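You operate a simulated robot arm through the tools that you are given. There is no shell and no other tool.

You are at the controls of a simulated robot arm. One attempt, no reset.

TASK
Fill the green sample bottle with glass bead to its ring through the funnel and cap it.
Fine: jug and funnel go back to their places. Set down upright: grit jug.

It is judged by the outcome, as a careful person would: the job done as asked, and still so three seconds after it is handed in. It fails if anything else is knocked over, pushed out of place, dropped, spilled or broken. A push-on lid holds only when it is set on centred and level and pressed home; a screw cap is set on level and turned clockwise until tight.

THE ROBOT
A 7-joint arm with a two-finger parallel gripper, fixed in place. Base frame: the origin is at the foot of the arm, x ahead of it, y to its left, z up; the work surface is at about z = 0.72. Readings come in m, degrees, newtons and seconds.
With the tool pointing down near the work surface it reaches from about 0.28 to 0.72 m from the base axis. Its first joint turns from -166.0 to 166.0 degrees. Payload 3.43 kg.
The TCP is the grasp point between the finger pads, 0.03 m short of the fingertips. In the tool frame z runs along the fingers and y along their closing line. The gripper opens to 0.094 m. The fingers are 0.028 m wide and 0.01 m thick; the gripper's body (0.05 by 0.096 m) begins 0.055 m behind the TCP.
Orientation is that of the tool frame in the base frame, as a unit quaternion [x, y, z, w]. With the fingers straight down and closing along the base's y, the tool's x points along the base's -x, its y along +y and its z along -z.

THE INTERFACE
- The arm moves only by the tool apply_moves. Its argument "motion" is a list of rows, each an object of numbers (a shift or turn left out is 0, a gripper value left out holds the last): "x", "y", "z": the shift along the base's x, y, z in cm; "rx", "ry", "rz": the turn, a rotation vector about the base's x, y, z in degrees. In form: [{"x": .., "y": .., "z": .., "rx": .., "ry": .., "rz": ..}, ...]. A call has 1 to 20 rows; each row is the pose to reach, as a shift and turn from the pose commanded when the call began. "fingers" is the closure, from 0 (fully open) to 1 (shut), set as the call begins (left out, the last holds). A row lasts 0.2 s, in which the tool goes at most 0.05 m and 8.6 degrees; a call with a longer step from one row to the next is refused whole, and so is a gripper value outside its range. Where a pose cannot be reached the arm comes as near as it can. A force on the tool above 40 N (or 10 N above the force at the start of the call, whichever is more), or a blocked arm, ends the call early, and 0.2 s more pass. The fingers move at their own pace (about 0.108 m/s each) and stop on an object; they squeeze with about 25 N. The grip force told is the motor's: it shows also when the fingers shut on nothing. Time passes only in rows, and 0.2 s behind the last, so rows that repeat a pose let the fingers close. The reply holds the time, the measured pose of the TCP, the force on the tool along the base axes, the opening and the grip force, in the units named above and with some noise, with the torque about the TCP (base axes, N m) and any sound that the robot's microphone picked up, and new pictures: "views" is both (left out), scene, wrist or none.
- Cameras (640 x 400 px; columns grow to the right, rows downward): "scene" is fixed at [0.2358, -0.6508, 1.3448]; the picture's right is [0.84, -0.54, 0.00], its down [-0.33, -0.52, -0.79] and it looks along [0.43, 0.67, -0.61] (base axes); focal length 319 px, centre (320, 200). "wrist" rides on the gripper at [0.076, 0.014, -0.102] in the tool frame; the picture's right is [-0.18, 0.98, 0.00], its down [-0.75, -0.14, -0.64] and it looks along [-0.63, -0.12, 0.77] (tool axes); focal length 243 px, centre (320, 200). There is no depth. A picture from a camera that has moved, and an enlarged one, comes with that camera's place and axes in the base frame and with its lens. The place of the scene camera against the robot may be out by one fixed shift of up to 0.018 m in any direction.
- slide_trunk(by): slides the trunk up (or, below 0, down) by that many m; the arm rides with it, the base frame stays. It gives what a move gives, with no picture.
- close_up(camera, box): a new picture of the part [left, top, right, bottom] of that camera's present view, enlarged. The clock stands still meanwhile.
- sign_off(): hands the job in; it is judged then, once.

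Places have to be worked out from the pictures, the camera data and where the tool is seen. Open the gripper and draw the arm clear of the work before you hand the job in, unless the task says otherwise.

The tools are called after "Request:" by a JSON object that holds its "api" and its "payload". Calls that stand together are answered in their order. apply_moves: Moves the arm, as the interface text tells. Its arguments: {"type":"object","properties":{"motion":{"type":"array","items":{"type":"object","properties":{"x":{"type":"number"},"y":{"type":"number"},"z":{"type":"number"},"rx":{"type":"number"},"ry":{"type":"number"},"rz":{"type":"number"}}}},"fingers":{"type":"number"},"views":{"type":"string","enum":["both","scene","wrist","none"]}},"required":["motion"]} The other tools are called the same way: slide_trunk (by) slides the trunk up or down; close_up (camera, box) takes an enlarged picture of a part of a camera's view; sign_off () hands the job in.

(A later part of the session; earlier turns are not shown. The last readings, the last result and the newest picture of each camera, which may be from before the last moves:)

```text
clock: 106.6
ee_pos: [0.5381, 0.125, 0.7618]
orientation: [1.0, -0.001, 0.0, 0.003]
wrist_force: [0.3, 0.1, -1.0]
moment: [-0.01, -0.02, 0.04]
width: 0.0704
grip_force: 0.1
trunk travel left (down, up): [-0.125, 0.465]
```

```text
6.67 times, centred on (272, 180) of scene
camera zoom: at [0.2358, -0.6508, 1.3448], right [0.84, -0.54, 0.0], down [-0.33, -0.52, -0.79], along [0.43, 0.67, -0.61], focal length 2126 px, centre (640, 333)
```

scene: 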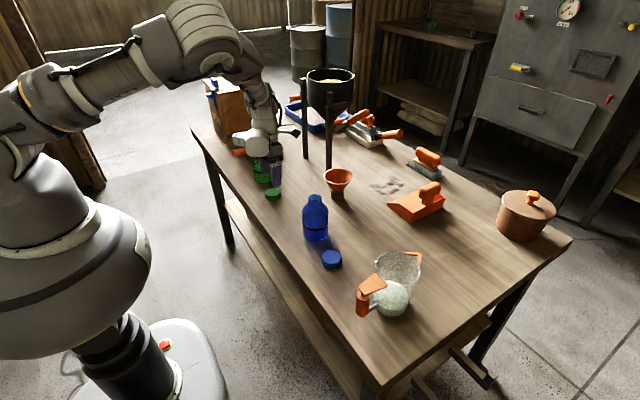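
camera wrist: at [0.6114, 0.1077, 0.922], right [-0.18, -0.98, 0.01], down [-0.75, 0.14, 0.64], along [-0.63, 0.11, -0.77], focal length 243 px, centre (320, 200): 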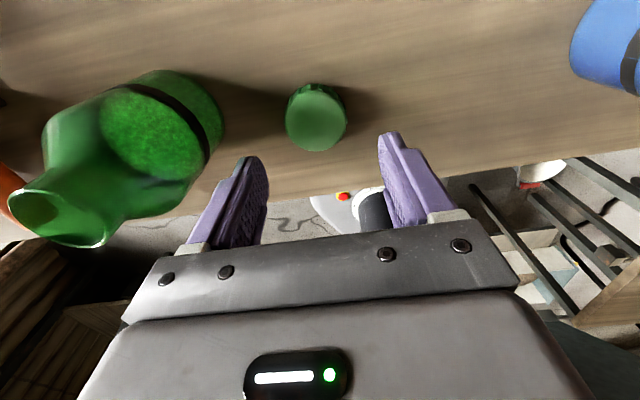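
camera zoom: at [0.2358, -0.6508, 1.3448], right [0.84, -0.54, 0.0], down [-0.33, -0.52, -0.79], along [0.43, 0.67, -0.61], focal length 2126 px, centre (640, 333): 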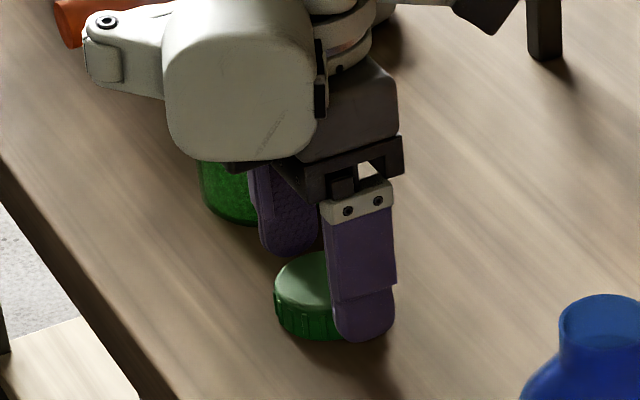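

Cap top computes to z≈0.7335 (skirt ≈17 mm). I'll descend to TCP 0.751 so the tips stay ~4 mm above the table, then close.

Request:
{"api": "apply_moves", "payload": {"motion": [{"z": -0.4}, {"z": -0.8}, {"z": -1.1}, {"z": -1.1}], "fingers": 0.25, "views": "none"}}

Request:
{"api": "apply_moves", "payload": {"motion": [{"z": 0}, {"z": 0}, {"z": 0}, {"z": 0}], "fingers": 1}}

Request:
{"api": "close_up", "payload": {"camera": "wrist", "box": [200, 60, 440, 210]}}

Request:
{"api": "close_up", "payload": {"camera": "scene", "box": [240, 150, 304, 210]}}

```text
clock: 107.6
ee_pos: [0.5385, 0.1244, 0.751]
orientation: [1.0, 0.0, -0.001, 0.003]
wrist_force: [0.8, 0.0, 0.0]
moment: [0.02, -0.02, -0.02]
width: 0.0704
grip_force: 0.1
trunk travel left (down, up): [-0.125, 0.465]
```

```text
clock: 108.6
ee_pos: [0.5393, 0.1253, 0.7513]
orientation: [1.0, 0.0, -0.001, 0.003]
wrist_force: [0.6, 0.6, 0.1]
moment: [-0.01, 0.03, 0.0]
width: 0.0478
grip_force: 25.0
trunk travel left (down, up): [-0.125, 0.465]
camera wrist: at [0.6146, 0.1112, 0.8533], right [-0.18, -0.98, 0.01], down [-0.75, 0.14, 0.64], along [-0.63, 0.11, -0.77], focal length 243 px, centre (320, 200)
```

scene: 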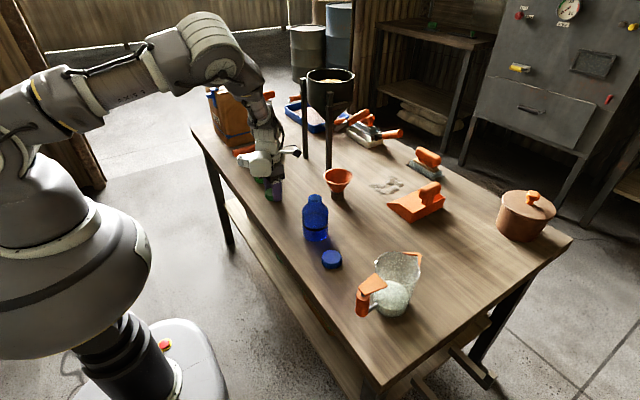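
wrist: 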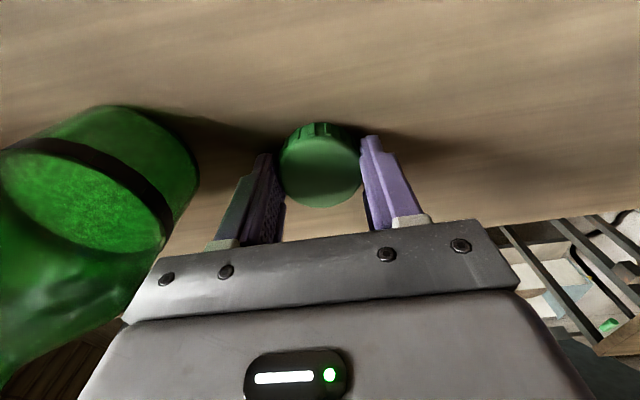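

```text
2.67 times, centred on (320, 135) of wrist
camera zoom: at [0.6146, 0.1112, 0.8533], right [-0.18, -0.98, 0.01], down [-0.75, 0.14, 0.64], along [-0.63, 0.11, -0.77], focal length 647 px, centre (320, 373)
```

zoom: 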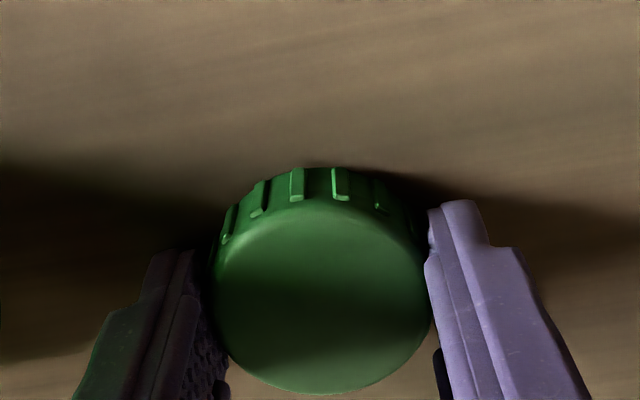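

```text
6.67 times, centred on (272, 180) of scene
camera zoom: at [0.2358, -0.6508, 1.3448], right [0.84, -0.54, 0.0], down [-0.33, -0.52, -0.79], along [0.43, 0.67, -0.61], focal length 2126 px, centre (640, 333)
```

zoom: 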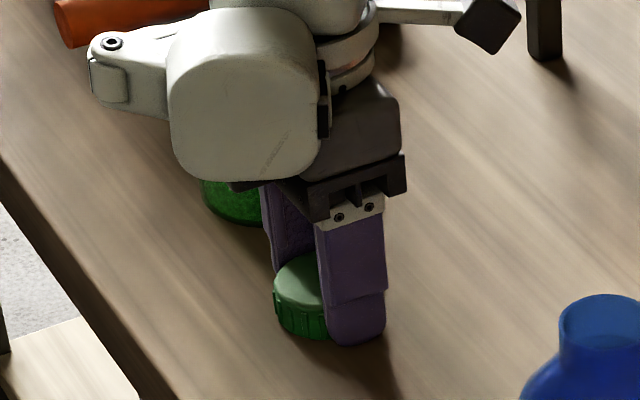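

The cap is gripped squarely (47.8 mm), its top 17 mm below the TCP. Lift straight up clear of the bottle height.

Request:
{"api": "apply_moves", "payload": {"motion": [{"z": 1}, {"z": 3}, {"z": 6}, {"z": 9}, {"z": 12}, {"z": 15}, {"z": 17}, {"z": 17}], "fingers": 1, "views": "none"}}

Request:
{"api": "apply_moves", "payload": {"motion": [{"x": 0.4, "y": 2.6}, {"x": 0.8, "y": 5.2}, {"x": 1.2, "y": 7.9}, {"x": 1.55, "y": 10.55}, {"x": 1.55, "y": 10.55}], "fingers": 1}}

Request:
{"api": "close_up", "payload": {"camera": "wrist", "box": [200, 60, 440, 210]}}

Request:
{"api": "close_up", "payload": {"camera": "scene", "box": [225, 110, 305, 190]}}

```text
clock: 110.4
ee_pos: [0.5392, 0.1256, 0.9216]
orientation: [1.0, 0.0, -0.001, 0.003]
wrist_force: [0.3, -0.1, -0.5]
moment: [-0.02, -0.01, -0.01]
width: 0.0477
grip_force: 25.5
trunk travel left (down, up): [-0.125, 0.465]
```

```text
clock: 111.6
ee_pos: [0.5517, 0.2288, 0.9193]
orientation: [1.0, 0.0, -0.001, 0.004]
wrist_force: [-0.3, 0.1, -0.3]
moment: [0.0, 0.01, -0.01]
width: 0.0477
grip_force: 24.8
trunk travel left (down, up): [-0.125, 0.465]
camera wrist: at [0.6286, 0.2153, 1.0218], right [-0.18, -0.98, 0.01], down [-0.75, 0.14, 0.64], along [-0.63, 0.11, -0.77], focal length 243 px, centre (320, 200)
```

scene: 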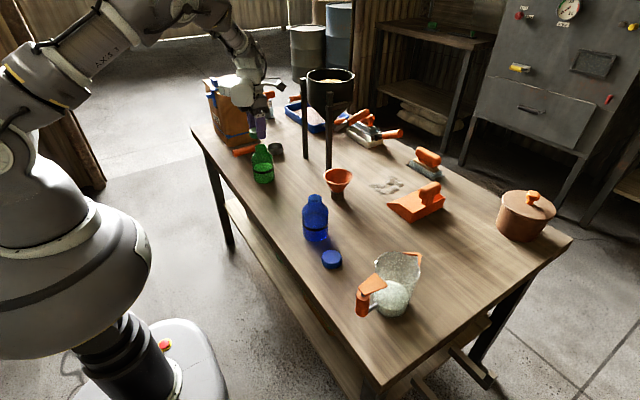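
wrist: 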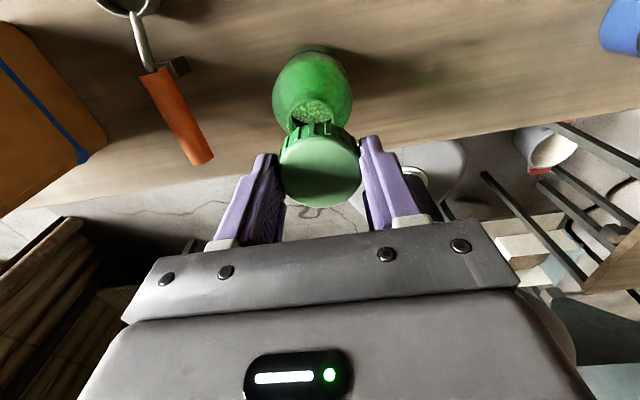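

```text
2.67 times, centred on (320, 135) of wrist
camera zoom: at [0.6286, 0.2153, 1.0218], right [-0.18, -0.98, 0.01], down [-0.75, 0.14, 0.64], along [-0.63, 0.11, -0.77], focal length 647 px, centre (320, 373)
```

zoom: 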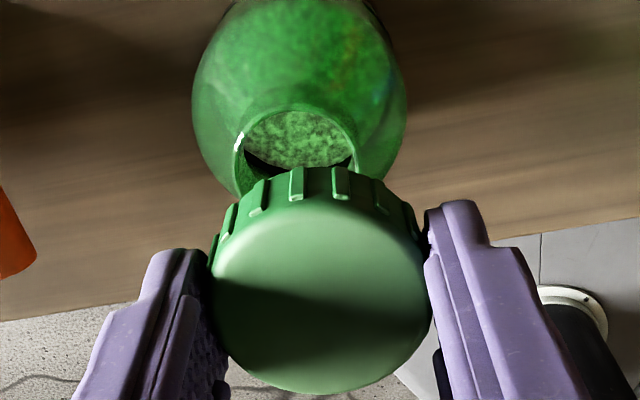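

```text
5.00 times, centred on (265, 150) of scene
camera zoom: at [0.2358, -0.6508, 1.3448], right [0.84, -0.54, 0.0], down [-0.33, -0.52, -0.79], along [0.43, 0.67, -0.61], focal length 1594 px, centre (595, 450)
```

zoom: 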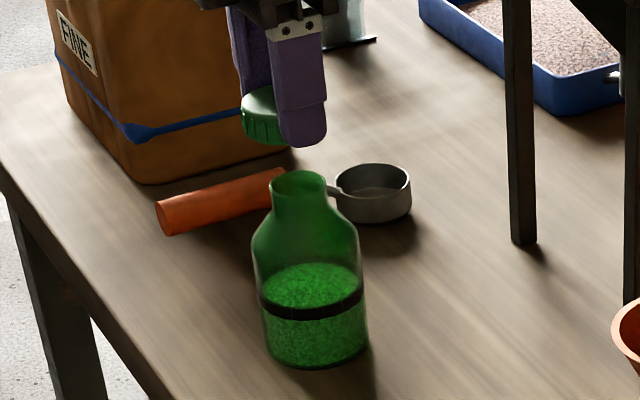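

The cap is above the mouth, but the wrist and scene views disagree by several mm; I'll zoom further to measure the mouth precisely.

Request:
{"api": "close_up", "payload": {"camera": "wrist", "box": [270, 60, 370, 150]}}

Request:
{"api": "close_up", "payload": {"camera": "scene", "box": [240, 110, 290, 160]}}

```text
4.44 times, centred on (320, 105) of wrist
camera zoom: at [0.6286, 0.2153, 1.0218], right [-0.18, -0.98, 0.01], down [-0.75, 0.14, 0.64], along [-0.63, 0.11, -0.77], focal length 1078 px, centre (320, 622)
```

zoom: 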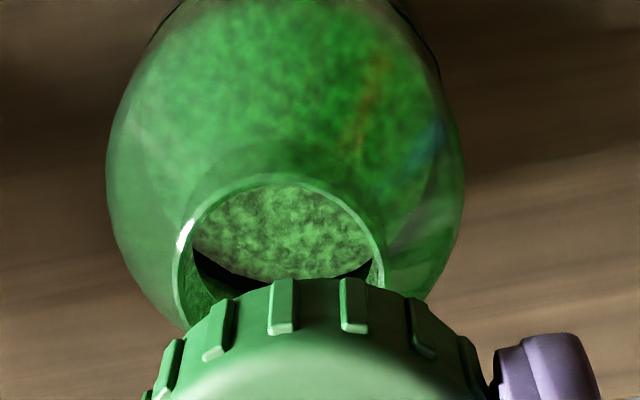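

```text
8.00 times, centred on (265, 135) of scene
camera zoom: at [0.2358, -0.6508, 1.3448], right [0.84, -0.54, 0.0], down [-0.33, -0.52, -0.79], along [0.43, 0.67, -0.61], focal length 2551 px, centre (760, 720)
```

zoom: 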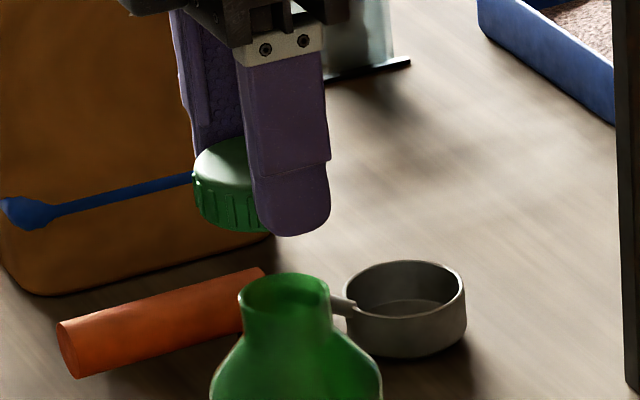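

I'll take another reading at rest to average out the measurement noise.

Request:
{"api": "apply_moves", "payload": {"motion": [{"z": 0}, {"z": 0}], "fingers": 1, "views": "none"}}

Request:
{"api": "apply_moves", "payload": {"motion": [{"z": 0}, {"z": 0}], "fingers": 1, "views": "none"}}

Request:
{"api": "close_up", "payload": {"camera": "wrist", "box": [230, 60, 410, 200]}}

Request:
{"api": "close_up", "payload": {"camera": "scene", "box": [240, 110, 290, 160]}}

```text
clock: 112.2
ee_pos: [0.5521, 0.2289, 0.9182]
orientation: [1.0, 0.0, -0.001, 0.003]
wrist_force: [0.2, -0.7, -0.1]
moment: [0.0, -0.01, -0.01]
width: 0.0475
grip_force: 24.9
trunk travel left (down, up): [-0.125, 0.465]
```

```text
clock: 112.8
ee_pos: [0.5531, 0.2286, 0.9185]
orientation: [1.0, 0.0, -0.001, 0.002]
wrist_force: [-0.2, -0.1, -0.5]
moment: [0.01, -0.02, -0.02]
width: 0.0477
grip_force: 25.1
trunk travel left (down, up): [-0.125, 0.465]
```

```text
2.86 times, centred on (320, 130) of wrist
camera zoom: at [0.6286, 0.215, 1.0219], right [-0.18, -0.98, 0.01], down [-0.75, 0.14, 0.64], along [-0.63, 0.11, -0.77], focal length 693 px, centre (320, 400)
```

zoom: 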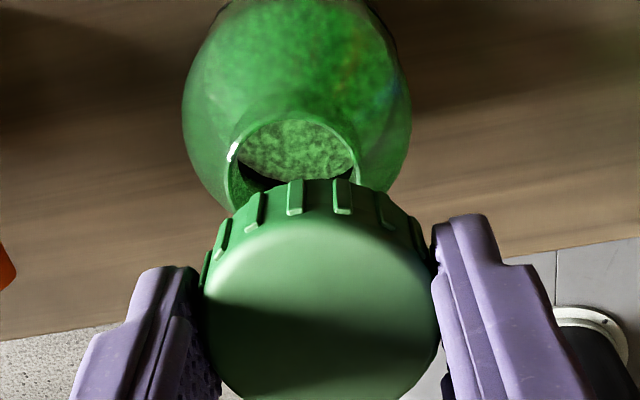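

```text
8.00 times, centred on (265, 135) of scene
camera zoom: at [0.2358, -0.6508, 1.3448], right [0.84, -0.54, 0.0], down [-0.33, -0.52, -0.79], along [0.43, 0.67, -0.61], focal length 2551 px, centre (760, 720)
```

zoom: 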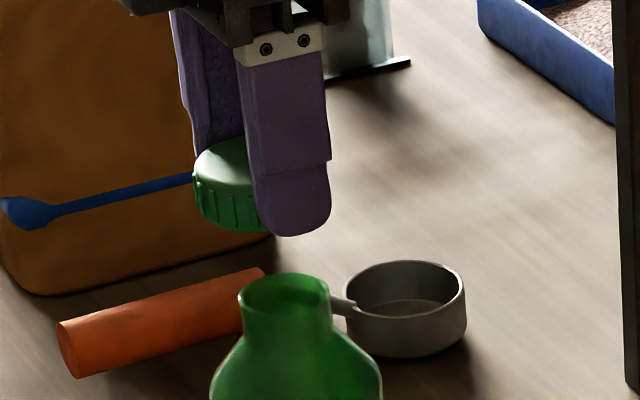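

Using only lateral (depth-insensitive) offsets from both cameras, the mouth lies ≈(+10…12, +5) mm from the cap. I'll shift (+10, +5) mm, lower 2.5 cm and re-measure close-up, where parallax is small.

Request:
{"api": "apply_moves", "payload": {"motion": [{"x": 0.5, "y": 0.25}, {"x": 1.0, "y": 0.5}, {"x": 1.0, "y": 0.5, "z": -1.2}, {"x": 1.0, "y": 0.5, "z": -2.5}, {"x": 1.0, "y": 0.5, "z": -2.5}], "fingers": 1, "views": "none"}}

Request:
{"api": "close_up", "payload": {"camera": "wrist", "box": [230, 60, 410, 200]}}

Request:
{"api": "close_up", "payload": {"camera": "scene", "box": [240, 110, 290, 160]}}

```text
clock: 114.0
ee_pos: [0.5632, 0.2341, 0.8931]
orientation: [1.0, 0.0, -0.001, 0.003]
wrist_force: [-0.4, 0.5, -0.9]
moment: [-0.03, 0.0, -0.03]
width: 0.0477
grip_force: 24.9
trunk travel left (down, up): [-0.125, 0.465]
```

```text
2.86 times, centred on (320, 130) of wrist
camera zoom: at [0.6393, 0.2209, 0.9968], right [-0.18, -0.98, 0.01], down [-0.75, 0.14, 0.64], along [-0.63, 0.11, -0.77], focal length 693 px, centre (320, 400)
```

zoom: 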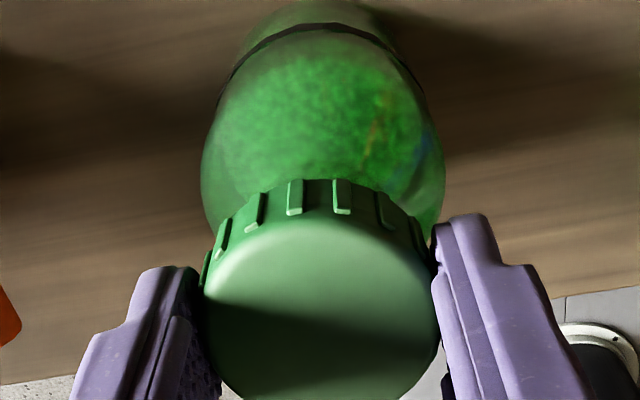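

```text
8.00 times, centred on (265, 135) of scene
camera zoom: at [0.2358, -0.6508, 1.3448], right [0.84, -0.54, 0.0], down [-0.33, -0.52, -0.79], along [0.43, 0.67, -0.61], focal length 2551 px, centre (760, 720)
```

zoom: 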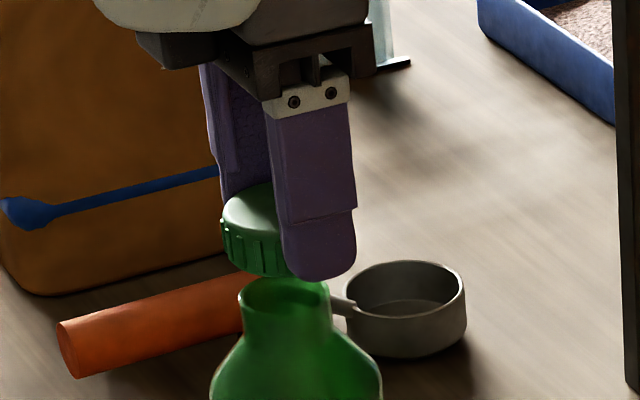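

Now both views show the cap aligned with the neck to within ~1 mm. I'll trim x by −0.7 mm and lower 8 mm, watching the force.

Request:
{"api": "apply_moves", "payload": {"motion": [{"x": -0.07, "z": -0.3}, {"x": -0.07, "z": -0.6}, {"x": -0.07, "z": -0.8}, {"x": -0.07, "z": -0.8}], "fingers": 1, "views": "none"}}

Request:
{"api": "close_up", "payload": {"camera": "scene", "box": [240, 110, 290, 160]}}

Request:
{"api": "close_up", "payload": {"camera": "wrist", "box": [230, 40, 410, 180]}}

```text
clock: 115.0
ee_pos: [0.5641, 0.2358, 0.8871]
orientation: [1.0, 0.0, -0.001, 0.004]
wrist_force: [-0.7, -0.2, -0.7]
moment: [-0.01, 0.01, -0.01]
width: 0.0479
grip_force: 24.7
trunk travel left (down, up): [-0.125, 0.465]
```

```text
8.00 times, centred on (265, 135) of scene
camera zoom: at [0.2358, -0.6508, 1.3448], right [0.84, -0.54, 0.0], down [-0.33, -0.52, -0.79], along [0.43, 0.67, -0.61], focal length 2551 px, centre (760, 720)
```

zoom: 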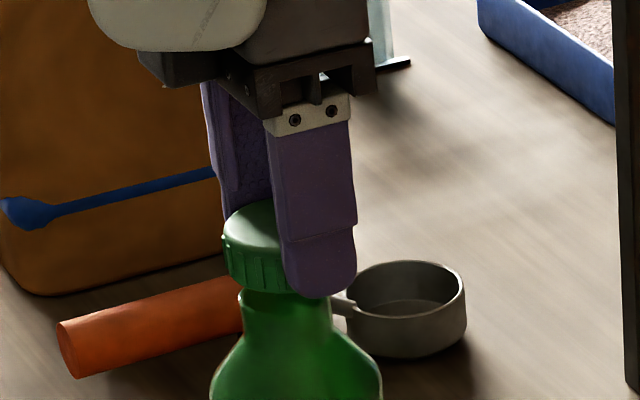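

```text
2.86 times, centred on (320, 110) of wrist
camera zoom: at [0.6391, 0.2215, 0.9894], right [-0.18, -0.98, 0.01], down [-0.75, 0.14, 0.64], along [-0.63, 0.11, -0.77], focal length 693 px, centre (320, 457)
```

zoom: 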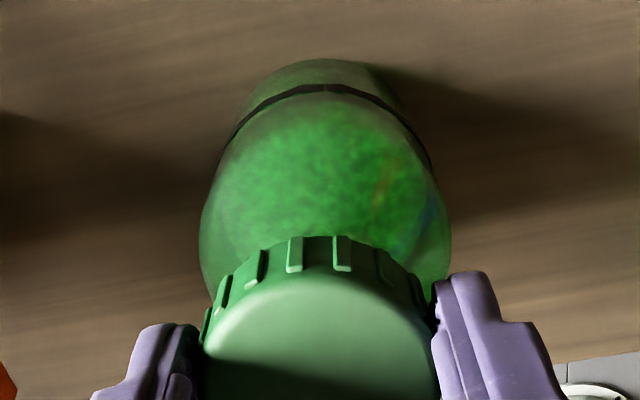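

Still free; from the scene the cap's bottom is ≈1.5 cm above the rim. I'll trim (−0.7, −1.0 mm) and lower 1 cm more.

Request:
{"api": "apply_moves", "payload": {"motion": [{"x": -0.07, "y": -0.1, "z": -0.3}, {"x": -0.07, "y": -0.1, "z": -0.6}, {"x": -0.07, "y": -0.1, "z": -0.9}, {"x": -0.07, "y": -0.1, "z": -0.9}], "fingers": 1, "views": "none"}}

Request:
{"api": "close_up", "payload": {"camera": "scene", "box": [240, 110, 290, 160]}}

Request:
{"api": "close_up", "payload": {"camera": "wrist", "box": [230, 40, 410, 180]}}

```text
clock: 116.0
ee_pos: [0.5632, 0.235, 0.8797]
orientation: [1.0, -0.001, -0.001, 0.003]
wrist_force: [0.3, 0.0, -0.9]
moment: [-0.02, 0.0, -0.02]
width: 0.0479
grip_force: 24.9
trunk travel left (down, up): [-0.125, 0.465]
```

```text
8.00 times, centred on (265, 135) of scene
camera zoom: at [0.2358, -0.6508, 1.3448], right [0.84, -0.54, 0.0], down [-0.33, -0.52, -0.79], along [0.43, 0.67, -0.61], focal length 2551 px, centre (760, 720)
```

zoom: 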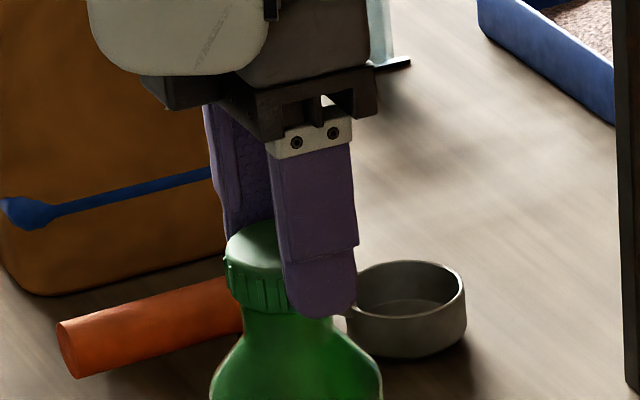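

```text
2.86 times, centred on (320, 110) of wrist
camera zoom: at [0.6383, 0.2206, 0.981], right [-0.18, -0.98, 0.01], down [-0.75, 0.14, 0.64], along [-0.63, 0.11, -0.77], focal length 693 px, centre (320, 457)
```

zoom: 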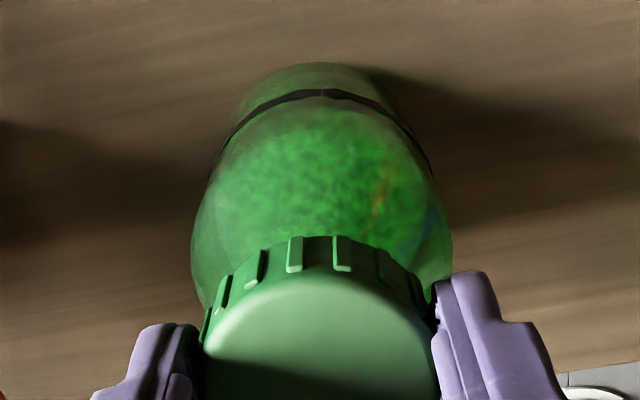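

Good alignment; about 5 mm to the rim. Lower 4 mm with a 0.5 mm x trim.

Request:
{"api": "apply_moves", "payload": {"motion": [{"x": -0.05, "z": -0.2}, {"x": -0.05, "z": -0.4}, {"x": -0.05, "z": -0.4}], "fingers": 1, "views": "none"}}

```text
clock: 116.8
ee_pos: [0.5632, 0.2345, 0.8745]
orientation: [1.0, -0.001, 0.002, 0.002]
wrist_force: [0.3, -1.4, 16.1]
moment: [-0.04, 0.34, 0.02]
width: 0.0479
grip_force: 24.6
trunk travel left (down, up): [-0.125, 0.465]
```

Contact with 16 N and a moment that places the contact on the −x side of the cap: the skirt is catching the rim there. I'll back up, shift 1.5 mm toward −x, and retry gently.

Request:
{"api": "apply_moves", "payload": {"motion": [{"z": 0.2}, {"x": -0.08, "z": 0.3}, {"x": -0.15, "z": 0.3}, {"x": -0.15, "z": 0.3}], "fingers": 1, "views": "none"}}

Request:
{"api": "apply_moves", "payload": {"motion": [{"z": -0.15}, {"z": -0.28}, {"z": -0.28}], "fingers": 1, "views": "none"}}

Request:
{"api": "close_up", "payload": {"camera": "scene", "box": [240, 110, 290, 160]}}

Request:
{"api": "close_up", "payload": {"camera": "wrist", "box": [230, 40, 410, 180]}}

```text
clock: 117.8
ee_pos: [0.56, 0.2351, 0.876]
orientation: [1.0, 0.0, 0.0, 0.004]
wrist_force: [0.4, 0.5, -0.3]
moment: [0.0, 0.02, 0.02]
width: 0.0476
grip_force: 25.0
trunk travel left (down, up): [-0.125, 0.465]
```

```text
clock: 118.6
ee_pos: [0.5604, 0.2354, 0.8751]
orientation: [1.0, 0.0, 0.0, 0.002]
wrist_force: [0.3, 1.7, 11.4]
moment: [-0.01, 0.19, 0.0]
width: 0.048
grip_force: 24.9
trunk travel left (down, up): [-0.125, 0.465]
```

```text
8.00 times, centred on (265, 135) of scene
camera zoom: at [0.2358, -0.6508, 1.3448], right [0.84, -0.54, 0.0], down [-0.33, -0.52, -0.79], along [0.43, 0.67, -0.61], focal length 2551 px, centre (760, 720)
```

zoom: 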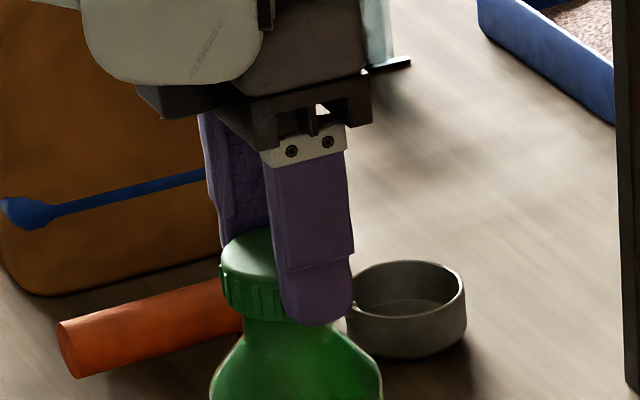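

```text
2.86 times, centred on (320, 110) of wrist
camera zoom: at [0.6359, 0.221, 0.978], right [-0.18, -0.98, 0.0], down [-0.75, 0.14, 0.64], along [-0.63, 0.11, -0.77], focal length 693 px, centre (320, 457)
```

zoom: 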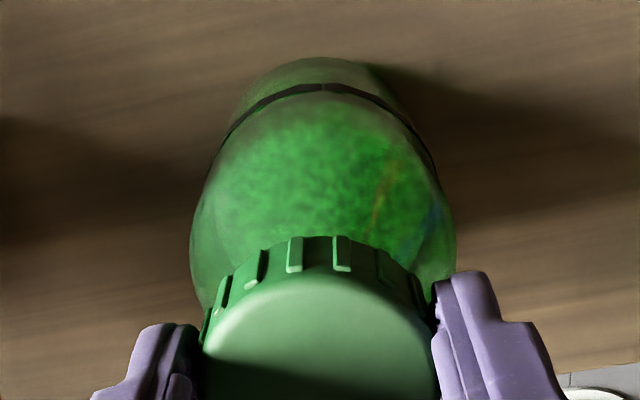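

Vision says the cap is within ~1 mm of centred and its lower edge is right at the rim. I'll trim (+0.6, −0.9 mm) at slightly reduced force and look closely for tilt.

Request:
{"api": "apply_moves", "payload": {"motion": [{"x": 0, "y": 0, "z": 0.2}, {"x": 0.06, "y": -0.09, "z": 0.2}, {"x": 0.06, "y": -0.09, "z": 0.1}, {"x": 0.06, "y": -0.09, "z": 0.1}], "fingers": 1, "views": "none"}}

Request:
{"api": "close_up", "payload": {"camera": "scene", "box": [250, 130, 280, 160]}}

Request:
{"api": "close_up", "payload": {"camera": "wrist", "box": [260, 90, 380, 210]}}

```text
clock: 119.6
ee_pos: [0.5602, 0.2321, 0.8744]
orientation: [1.0, 0.0, -0.001, 0.004]
wrist_force: [-1.9, 1.0, -1.0]
moment: [0.0, 0.04, 0.0]
width: 0.0476
grip_force: 25.4
trunk travel left (down, up): [-0.125, 0.465]
```

```text
13.33 times, centred on (265, 145) of scene
camera zoom: at [0.2358, -0.6508, 1.3448], right [0.84, -0.54, 0.0], down [-0.33, -0.52, -0.79], along [0.43, 0.67, -0.61], focal length 4252 px, centre (1053, 933)
```

zoom: 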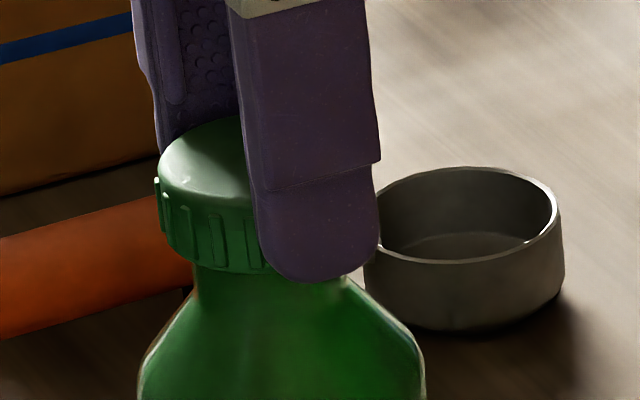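

```text
3.33 times, centred on (320, 150) of wrist
camera zoom: at [0.6363, 0.2199, 0.977], right [-0.18, -0.98, 0.01], down [-0.75, 0.14, 0.64], along [-0.63, 0.11, -0.77], focal length 809 px, centre (320, 367)
```

zoom: 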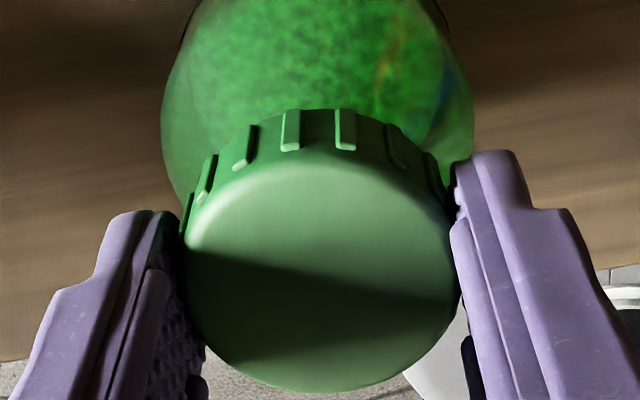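

The force has vanished at a lower height than the earlier contact, so the skirt may now be over the rim. I'll go down 1.5 mm and check.

Request:
{"api": "apply_moves", "payload": {"motion": [{"z": -0.08}, {"z": -0.15}, {"z": -0.15}], "fingers": 1, "views": "none"}}

```text
clock: 120.4
ee_pos: [0.5599, 0.2339, 0.8742]
orientation: [1.0, 0.0, 0.0, 0.003]
wrist_force: [-0.9, 0.2, -0.7]
moment: [0.02, 0.05, 0.02]
width: 0.0477
grip_force: 25.4
trunk travel left (down, up): [-0.125, 0.465]
```

No contact; continue 2 mm.

Request:
{"api": "apply_moves", "payload": {"motion": [{"z": -0.1}, {"z": -0.2}, {"z": -0.2}], "fingers": 1, "views": "none"}}

```text
clock: 121.2
ee_pos: [0.5614, 0.2338, 0.8723]
orientation: [1.0, 0.0, 0.0, 0.003]
wrist_force: [-1.2, -0.5, 0.2]
moment: [-0.04, 0.03, 0.02]
width: 0.0478
grip_force: 25.2
trunk travel left (down, up): [-0.125, 0.465]
```

Still free – the skirt is passing over the rim. Another 2 mm.

Request:
{"api": "apply_moves", "payload": {"motion": [{"z": -0.1}, {"z": -0.2}, {"z": -0.2}], "fingers": 1, "views": "none"}}

Request:
{"api": "close_up", "payload": {"camera": "scene", "box": [250, 130, 280, 160]}}

```text
clock: 122.0
ee_pos: [0.5612, 0.2329, 0.8694]
orientation: [1.0, -0.001, -0.001, 0.002]
wrist_force: [0.9, -0.2, -0.4]
moment: [0.02, 0.03, 0.01]
width: 0.0477
grip_force: 24.7
trunk travel left (down, up): [-0.125, 0.465]
```

```text
13.33 times, centred on (265, 145) of scene
camera zoom: at [0.2358, -0.6508, 1.3448], right [0.84, -0.54, 0.0], down [-0.33, -0.52, -0.79], along [0.43, 0.67, -0.61], focal length 4252 px, centre (1053, 933)
```

zoom: 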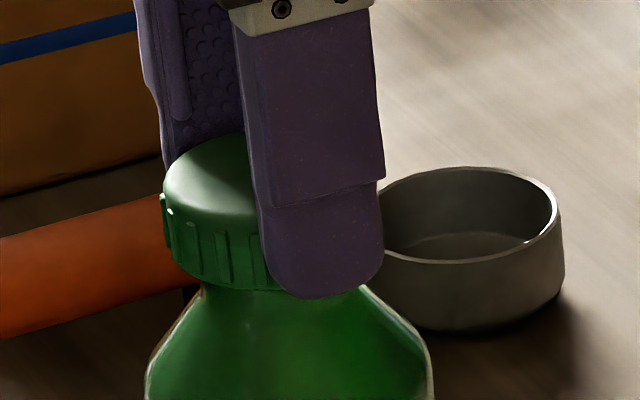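

The skirt is over the neck now. Continue down in 2 mm steps until it seats on threads.

Request:
{"api": "apply_moves", "payload": {"motion": [{"z": -0.1}, {"z": -0.2}, {"z": -0.2}], "fingers": 1, "views": "none"}}

```text
clock: 122.8
ee_pos: [0.5618, 0.2333, 0.8682]
orientation: [1.0, 0.0, 0.0, 0.002]
wrist_force: [1.6, -2.3, 9.9]
moment: [0.13, -0.35, 0.01]
width: 0.048
grip_force: 24.9
trunk travel left (down, up): [-0.125, 0.465]
```

Contact at ≈10 N with the cap ~7 mm down over the neck. I'll ease off slightly and release the cap so it can settle on the neck, then inspect.

Request:
{"api": "apply_moves", "payload": {"motion": [{"z": 0.1}, {"z": 0.1}], "fingers": 1, "views": "none"}}

Request:
{"api": "apply_moves", "payload": {"motion": [{"z": 0.1}, {"z": 0.1}, {"z": 0.1}], "fingers": 0.3, "views": "none"}}

Request:
{"api": "close_up", "payload": {"camera": "scene", "box": [240, 125, 290, 190]}}

Request:
{"api": "close_up", "payload": {"camera": "wrist", "box": [230, 60, 410, 200]}}

```text
clock: 123.4
ee_pos: [0.5609, 0.2344, 0.8699]
orientation: [1.0, 0.0, -0.001, 0.002]
wrist_force: [1.1, -2.8, 5.2]
moment: [-0.08, -0.21, 0.0]
width: 0.0478
grip_force: 24.9
trunk travel left (down, up): [-0.125, 0.465]
```

```text
clock: 124.2
ee_pos: [0.5621, 0.2344, 0.8701]
orientation: [1.0, -0.001, -0.001, 0.003]
wrist_force: [0.6, -0.2, 0.4]
moment: [-0.03, 0.0, 0.0]
width: 0.0657
grip_force: 0.1
trunk travel left (down, up): [-0.125, 0.465]
```

```text
6.15 times, centred on (265, 158) of scene
camera zoom: at [0.2358, -0.6508, 1.3448], right [0.84, -0.54, 0.0], down [-0.33, -0.52, -0.79], along [0.43, 0.67, -0.61], focal length 1962 px, centre (658, 462)
```

zoom: 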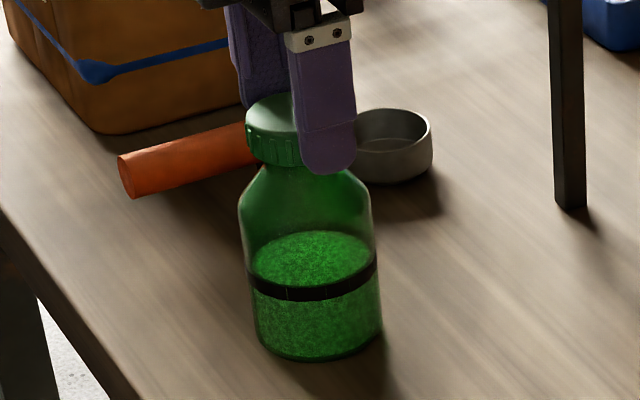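

```text
2.86 times, centred on (320, 130) of wrist
camera zoom: at [0.6372, 0.221, 0.9724], right [-0.18, -0.98, 0.01], down [-0.75, 0.14, 0.64], along [-0.63, 0.11, -0.77], focal length 693 px, centre (320, 400)
```

zoom: 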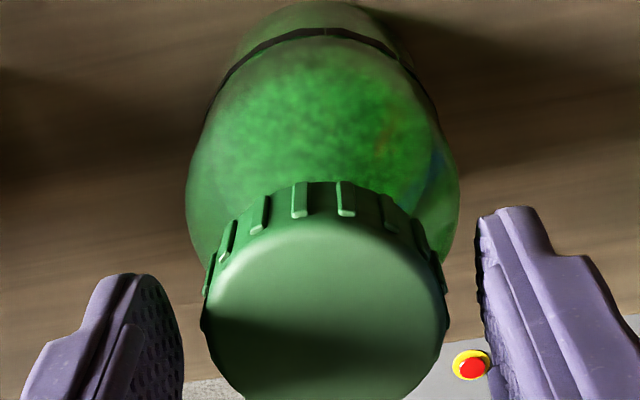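

The cap sits level on the neck. I'll rotate the open hand −90° around it to measure its offset along x, so that turning will be concentric.

Request:
{"api": "apply_moves", "payload": {"motion": [{"y": -0.1, "z": 0.3, "rz": -8.5}, {"y": -0.1, "z": 0.3, "rz": -17}, {"y": -0.1, "z": 0.3, "rz": -25.5}, {"y": -0.1, "z": 0.3, "rz": -34}, {"y": -0.1, "z": 0.3, "rz": -42.5}, {"y": -0.1, "z": 0.3, "rz": -51}, {"y": -0.1, "z": 0.3, "rz": -59.5}, {"y": -0.1, "z": 0.3, "rz": -68}, {"y": -0.1, "z": 0.3, "rz": -76.5}, {"y": -0.1, "z": 0.3, "rz": -85}, {"y": -0.1, "z": 0.3, "rz": -90}, {"y": -0.1, "z": 0.3, "rz": -90}], "fingers": 0.2, "views": "none"}}

Request:
{"api": "close_up", "payload": {"camera": "wrist", "box": [230, 60, 410, 200]}}

Request:
{"api": "close_up", "payload": {"camera": "scene", "box": [240, 125, 290, 190]}}

```text
clock: 126.8
ee_pos: [0.5609, 0.2317, 0.8731]
orientation: [0.708, -0.707, -0.003, 0.002]
wrist_force: [0.9, -0.3, 0.2]
moment: [0.03, 0.02, -0.04]
width: 0.0752
grip_force: 0.0
trunk travel left (down, up): [-0.125, 0.465]
```

```text
2.86 times, centred on (320, 130) of wrist
camera zoom: at [0.5464, 0.1563, 0.9751], right [-0.98, 0.18, 0.01], down [0.15, 0.75, 0.64], along [0.11, 0.63, -0.77], focal length 693 px, centre (320, 400)
```

zoom: 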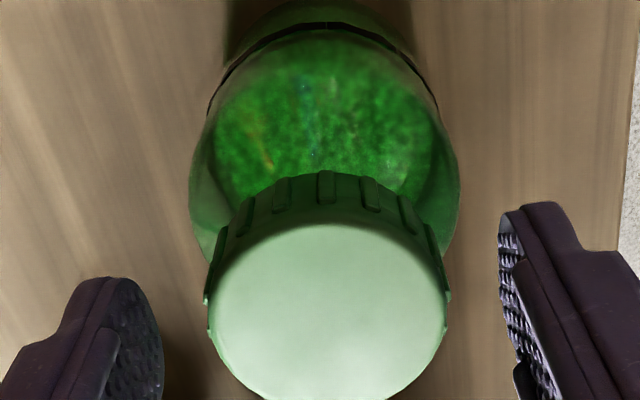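

```text
6.15 times, centred on (265, 158) of scene
camera zoom: at [0.2358, -0.6508, 1.3448], right [0.84, -0.54, 0.0], down [-0.33, -0.52, -0.79], along [0.43, 0.67, -0.61], focal length 1962 px, centre (658, 462)
```

zoom: 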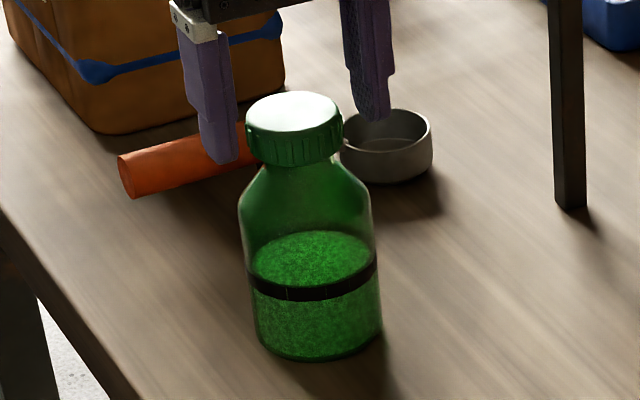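

Cap is seated nicely; it's 1.4 mm in −x from the tool axis. I'll correct that and rotate the open hand to about +225° to gain clockwise travel.

Request:
{"api": "apply_moves", "payload": {"motion": [{"x": -0.14, "rz": 8.5}, {"x": -0.14, "rz": 17}, {"x": -0.14, "rz": 25.5}, {"x": -0.14, "rz": 34}, {"x": -0.14, "rz": 42.5}, {"x": -0.14, "rz": 51}, {"x": -0.14, "rz": 59.5}, {"x": -0.14, "rz": 68}, {"x": -0.14, "rz": 76.5}, {"x": -0.14, "rz": 85}, {"x": -0.14, "rz": 93.5}, {"x": -0.14, "rz": 102}, {"x": -0.14, "rz": 110.5}, {"x": -0.14, "rz": 119}, {"x": -0.14, "rz": 127.5}, {"x": -0.14, "rz": 134}, {"x": -0.14, "z": -0.3, "rz": 134}, {"x": -0.14, "z": -0.3, "rz": 134}], "fingers": 0.25, "views": "none"}}

Request:
{"api": "close_up", "payload": {"camera": "wrist", "box": [230, 60, 410, 200]}}

```text
clock: 130.6
ee_pos: [0.5599, 0.2323, 0.8705]
orientation: [0.927, 0.375, 0.0, 0.002]
wrist_force: [0.0, 0.0, 0.4]
moment: [-0.01, 0.02, 0.0]
width: 0.0709
grip_force: 0.1
trunk travel left (down, up): [-0.125, 0.465]
```

```text
2.86 times, centred on (320, 130) of wrist
camera zoom: at [0.624, 0.2755, 0.9722], right [0.55, -0.83, 0.01], down [-0.64, -0.42, 0.64], along [-0.53, -0.36, -0.77], focal length 693 px, centre (320, 400)
```

zoom: 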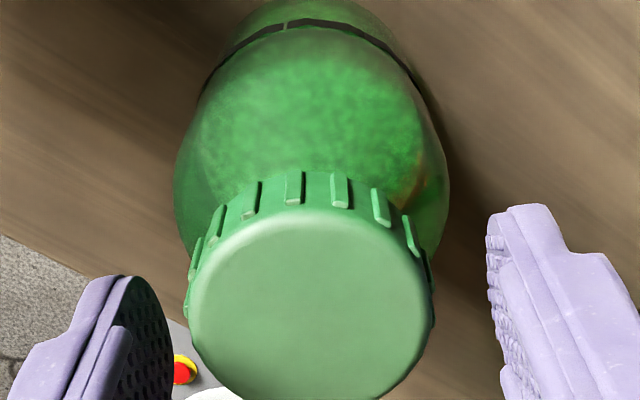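

The cap is ~1.8 mm off along the closing line here; I'll trim for that, then close on it.

Request:
{"api": "apply_moves", "payload": {"motion": [{"x": -0.1, "y": 0.15}, {"x": -0.1, "y": 0.15}], "fingers": 0.25, "views": "none"}}

Request:
{"api": "apply_moves", "payload": {"motion": [{"z": 0}, {"z": 0}, {"z": 0}, {"z": 0}], "fingers": 1, "views": "none"}}

Request:
{"api": "close_up", "payload": {"camera": "wrist", "box": [230, 60, 410, 200]}}

Request:
{"api": "close_up", "payload": {"camera": "scene", "box": [240, 125, 290, 190]}}

```text
clock: 131.2
ee_pos: [0.5592, 0.2339, 0.8706]
orientation: [0.927, 0.375, -0.001, 0.003]
wrist_force: [0.2, 0.3, -0.4]
moment: [0.0, -0.01, -0.01]
width: 0.0702
grip_force: 0.0
trunk travel left (down, up): [-0.125, 0.465]
```

```text
clock: 132.2
ee_pos: [0.5596, 0.233, 0.8702]
orientation: [0.927, 0.375, 0.0, 0.003]
wrist_force: [-1.1, 0.2, 0.0]
moment: [0.07, 0.07, 0.01]
width: 0.047
grip_force: 24.6
trunk travel left (down, up): [-0.125, 0.465]
```

```text
2.86 times, centred on (320, 130) of wrist
camera zoom: at [0.6236, 0.2773, 0.9726], right [0.55, -0.83, 0.01], down [-0.64, -0.42, 0.64], along [-0.53, -0.36, -0.77], focal length 693 px, centre (320, 400)
```

zoom: 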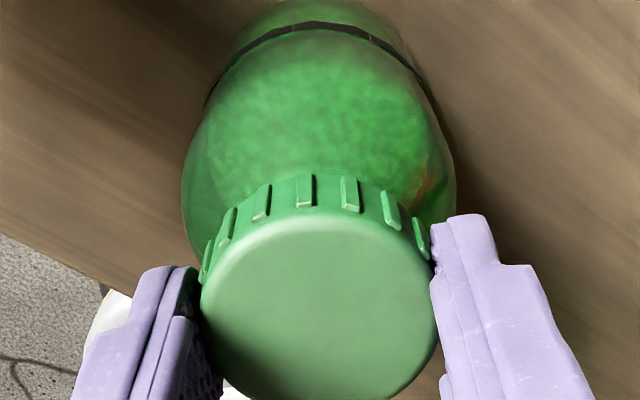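

```text
6.15 times, centred on (265, 158) of scene
camera zoom: at [0.2358, -0.6508, 1.3448], right [0.84, -0.54, 0.0], down [-0.33, -0.52, -0.79], along [0.43, 0.67, -0.61], focal length 1962 px, centre (658, 462)
```

zoom: 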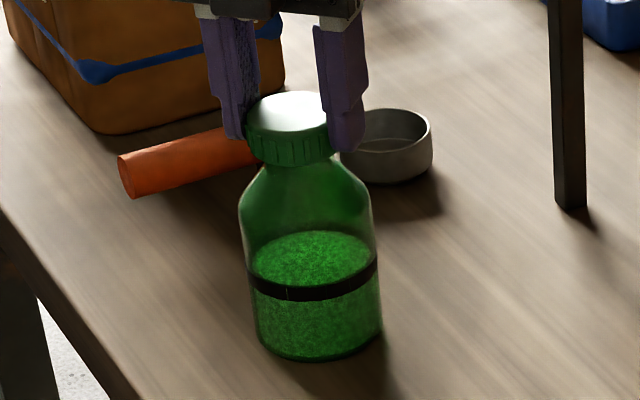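

Good concentric grip. Now press lightly and turn clockwise ~50°, checking force and torque.

Request:
{"api": "apply_moves", "payload": {"motion": [{"z": -0.08}, {"z": -0.08, "rz": -8.5}, {"z": -0.08, "rz": -17}, {"z": -0.08, "rz": -25.5}, {"z": -0.08, "rz": -34}, {"z": -0.08, "rz": -42.5}, {"z": -0.08, "rz": -51}, {"z": -0.08, "rz": -51}], "fingers": 1, "views": "none"}}

Request:
{"api": "close_up", "payload": {"camera": "scene", "box": [240, 125, 290, 190]}}

```text
clock: 134.0
ee_pos: [0.5589, 0.2347, 0.8692]
orientation: [0.998, -0.062, 0.0, 0.003]
wrist_force: [5.2, -1.9, 6.1]
moment: [-0.14, -0.47, 0.01]
width: 0.0473
grip_force: 25.1
trunk travel left (down, up): [-0.125, 0.465]
```

```text
6.15 times, centred on (265, 158) of scene
camera zoom: at [0.2358, -0.6508, 1.3448], right [0.84, -0.54, 0.0], down [-0.33, -0.52, -0.79], along [0.43, 0.67, -0.61], focal length 1962 px, centre (658, 462)
```

zoom: 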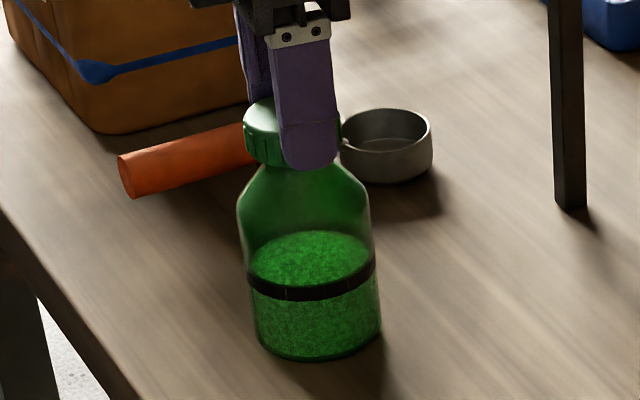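

Turning works but a side force (+5 N in x) built up, so I'll relieve it by shifting slightly before continuing.

Request:
{"api": "apply_moves", "payload": {"motion": [{"x": 0.1, "y": -0.04}, {"x": 0.1, "y": -0.04}], "fingers": 1, "views": "none"}}

```text
clock: 134.6
ee_pos: [0.5589, 0.2345, 0.8691]
orientation: [0.998, -0.061, 0.0, 0.002]
wrist_force: [4.0, 2.2, 9.3]
moment: [0.11, -0.05, -0.02]
width: 0.0469
grip_force: 25.1
trunk travel left (down, up): [-0.125, 0.465]
```

Load is now centred. Continue turning clockwise another 51°.

Request:
{"api": "apply_moves", "payload": {"motion": [{"rz": -8.5}, {"rz": -17}, {"rz": -25.5}, {"rz": -34}, {"rz": -42.5}, {"rz": -51}, {"rz": -51}], "fingers": 1, "views": "none"}}

Request:
{"api": "close_up", "payload": {"camera": "scene", "box": [240, 125, 290, 190]}}

Request:
{"api": "close_up", "payload": {"camera": "wrist", "box": [230, 60, 410, 200]}}

```text
clock: 136.2
ee_pos: [0.5591, 0.2347, 0.8686]
orientation: [0.874, -0.485, -0.002, 0.001]
wrist_force: [1.4, -2.4, 4.7]
moment: [-0.02, -0.07, 0.03]
width: 0.0473
grip_force: 25.9
trunk travel left (down, up): [-0.125, 0.465]
```

```text
6.15 times, centred on (265, 158) of scene
camera zoom: at [0.2358, -0.6508, 1.3448], right [0.84, -0.54, 0.0], down [-0.33, -0.52, -0.79], along [0.43, 0.67, -0.61], focal length 1962 px, centre (658, 462)
```

zoom: 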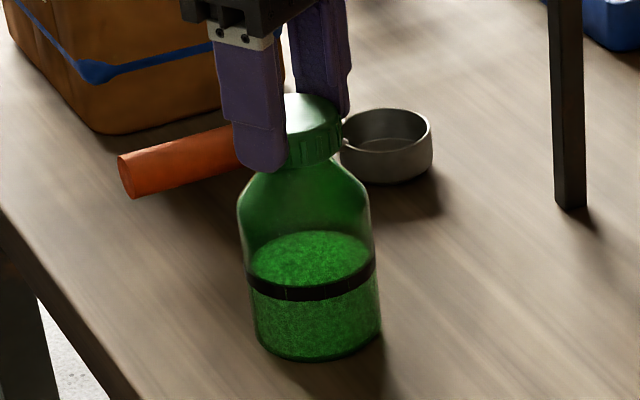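

```text
2.86 times, centred on (320, 130) of wrist
camera zoom: at [0.5871, 0.162, 0.9713], right [-0.93, -0.36, 0.01], down [-0.27, 0.72, 0.64], along [-0.24, 0.6, -0.77], focal length 693 px, centre (320, 400)
```

zoom: 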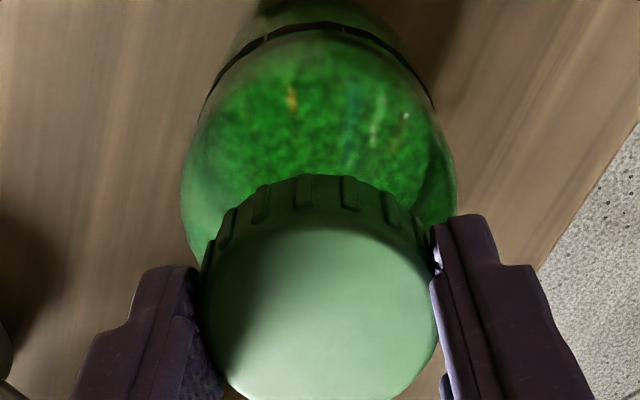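

Smooth turning with low torque. Continue another 85° with slight extra downward travel.

Request:
{"api": "apply_moves", "payload": {"motion": [{"z": -0.03, "rz": -8.5}, {"z": -0.04, "rz": -17}, {"z": -0.05, "rz": -25.5}, {"z": -0.06, "rz": -34}, {"z": -0.07, "rz": -42.5}, {"z": -0.08, "rz": -51}, {"z": -0.08, "rz": -59.5}, {"z": -0.08, "rz": -68}, {"z": -0.08, "rz": -76.5}, {"z": -0.08, "rz": -85}, {"z": -0.08, "rz": -85}], "fingers": 1, "views": "none"}}

Request:
{"api": "close_up", "payload": {"camera": "scene", "box": [240, 125, 290, 190]}}

```text
clock: 138.6
ee_pos: [0.5589, 0.2332, 0.8677]
orientation: [-0.317, 0.948, 0.003, 0.001]
wrist_force: [-2.8, -0.7, 1.8]
moment: [0.0, 0.35, -0.01]
width: 0.0473
grip_force: 25.1
trunk travel left (down, up): [-0.125, 0.465]
```

```text
6.15 times, centred on (265, 158) of scene
camera zoom: at [0.2358, -0.6508, 1.3448], right [0.84, -0.54, 0.0], down [-0.33, -0.52, -0.79], along [0.43, 0.67, -0.61], focal length 1962 px, centre (658, 462)
```

zoom: 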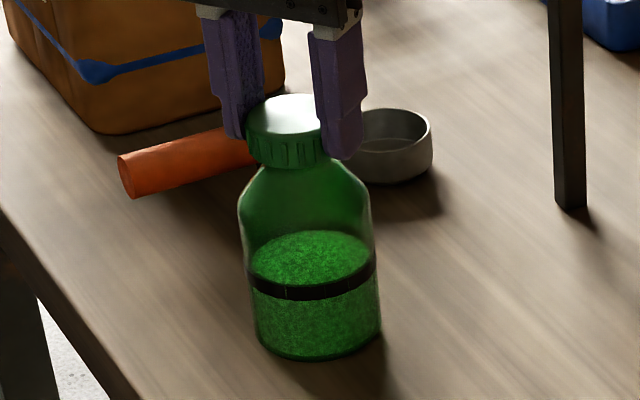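

187° turned and the cap has descended slightly. Continue another 85° with a bit more downward press.

Request:
{"api": "apply_moves", "payload": {"motion": [{"z": -0.06, "rz": -8.5}, {"z": -0.1, "rz": -17}, {"z": -0.12, "rz": -25.5}, {"z": -0.14, "rz": -34}, {"z": -0.14, "rz": -42.5}, {"z": -0.15, "rz": -51}, {"z": -0.15, "rz": -59.5}, {"z": -0.15, "rz": -68}, {"z": -0.15, "rz": -76.5}, {"z": -0.15, "rz": -85}, {"z": -0.15, "rz": -85}], "fingers": 1, "views": "none"}}

Request:
{"api": "close_up", "payload": {"camera": "scene", "box": [240, 125, 290, 190]}}

```text
clock: 141.0
ee_pos: [0.5587, 0.2347, 0.8672]
orientation: [0.407, 0.913, 0.003, 0.002]
wrist_force: [1.4, 3.9, 5.9]
moment: [0.08, -0.07, -0.02]
width: 0.0472
grip_force: 25.4
trunk travel left (down, up): [-0.125, 0.465]
```

```text
6.15 times, centred on (265, 158) of scene
camera zoom: at [0.2358, -0.6508, 1.3448], right [0.84, -0.54, 0.0], down [-0.33, -0.52, -0.79], along [0.43, 0.67, -0.61], focal length 1962 px, centre (658, 462)
```

zoom: 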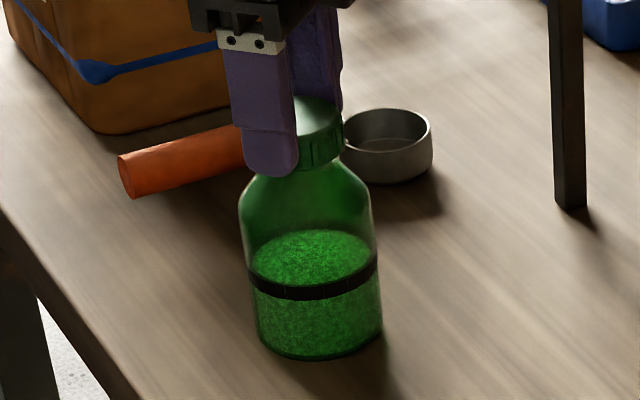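

272° turned, torque still low. Continue another 68°.

Request:
{"api": "apply_moves", "payload": {"motion": [{"z": -0.03, "rz": -8.5}, {"z": -0.05, "rz": -17}, {"z": -0.06, "rz": -25.5}, {"z": -0.07, "rz": -34}, {"z": -0.08, "rz": -42.5}, {"z": -0.08, "rz": -51}, {"z": -0.08, "rz": -59.5}, {"z": -0.08, "rz": -68}, {"z": -0.08, "rz": -68}], "fingers": 1, "views": "none"}}

Request:
{"api": "close_up", "payload": {"camera": "scene", "box": [240, 125, 290, 190]}}

Request:
{"api": "close_up", "payload": {"camera": "wrist", "box": [230, 60, 410, 200]}}

```text
clock: 143.0
ee_pos: [0.5607, 0.2334, 0.8652]
orientation: [0.849, 0.529, 0.001, 0.004]
wrist_force: [3.1, 4.1, 6.7]
moment: [0.23, -0.12, -0.05]
width: 0.047
grip_force: 25.0
trunk travel left (down, up): [-0.125, 0.465]
```

```text
6.15 times, centred on (265, 158) of scene
camera zoom: at [0.2358, -0.6508, 1.3448], right [0.84, -0.54, 0.0], down [-0.33, -0.52, -0.79], along [0.43, 0.67, -0.61], focal length 1962 px, centre (658, 462)
```

zoom: 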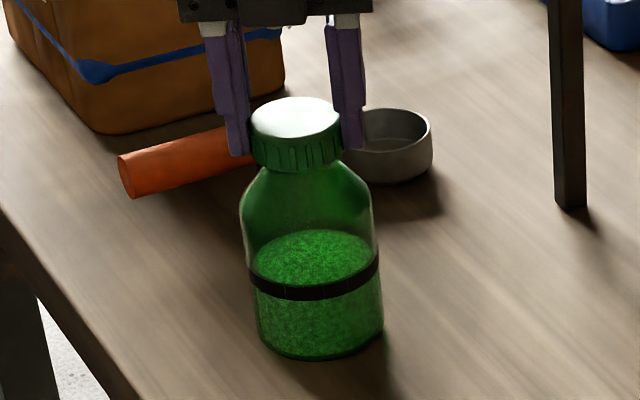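

```text
2.86 times, centred on (320, 130) of wrist
camera zoom: at [0.6053, 0.2967, 0.9685], right [0.8, -0.6, 0.01], down [-0.46, -0.61, 0.64], along [-0.38, -0.52, -0.77], focal length 693 px, centre (320, 400)
```

zoom: 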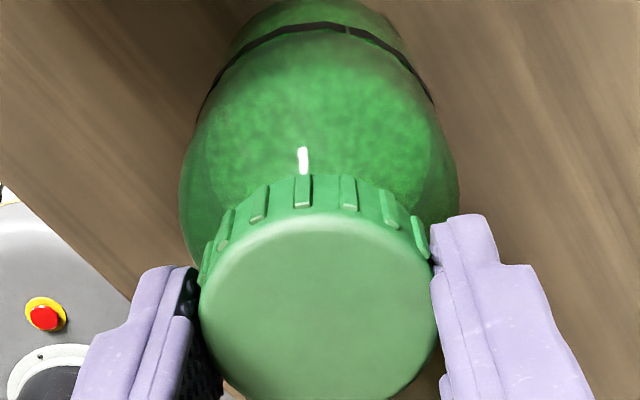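

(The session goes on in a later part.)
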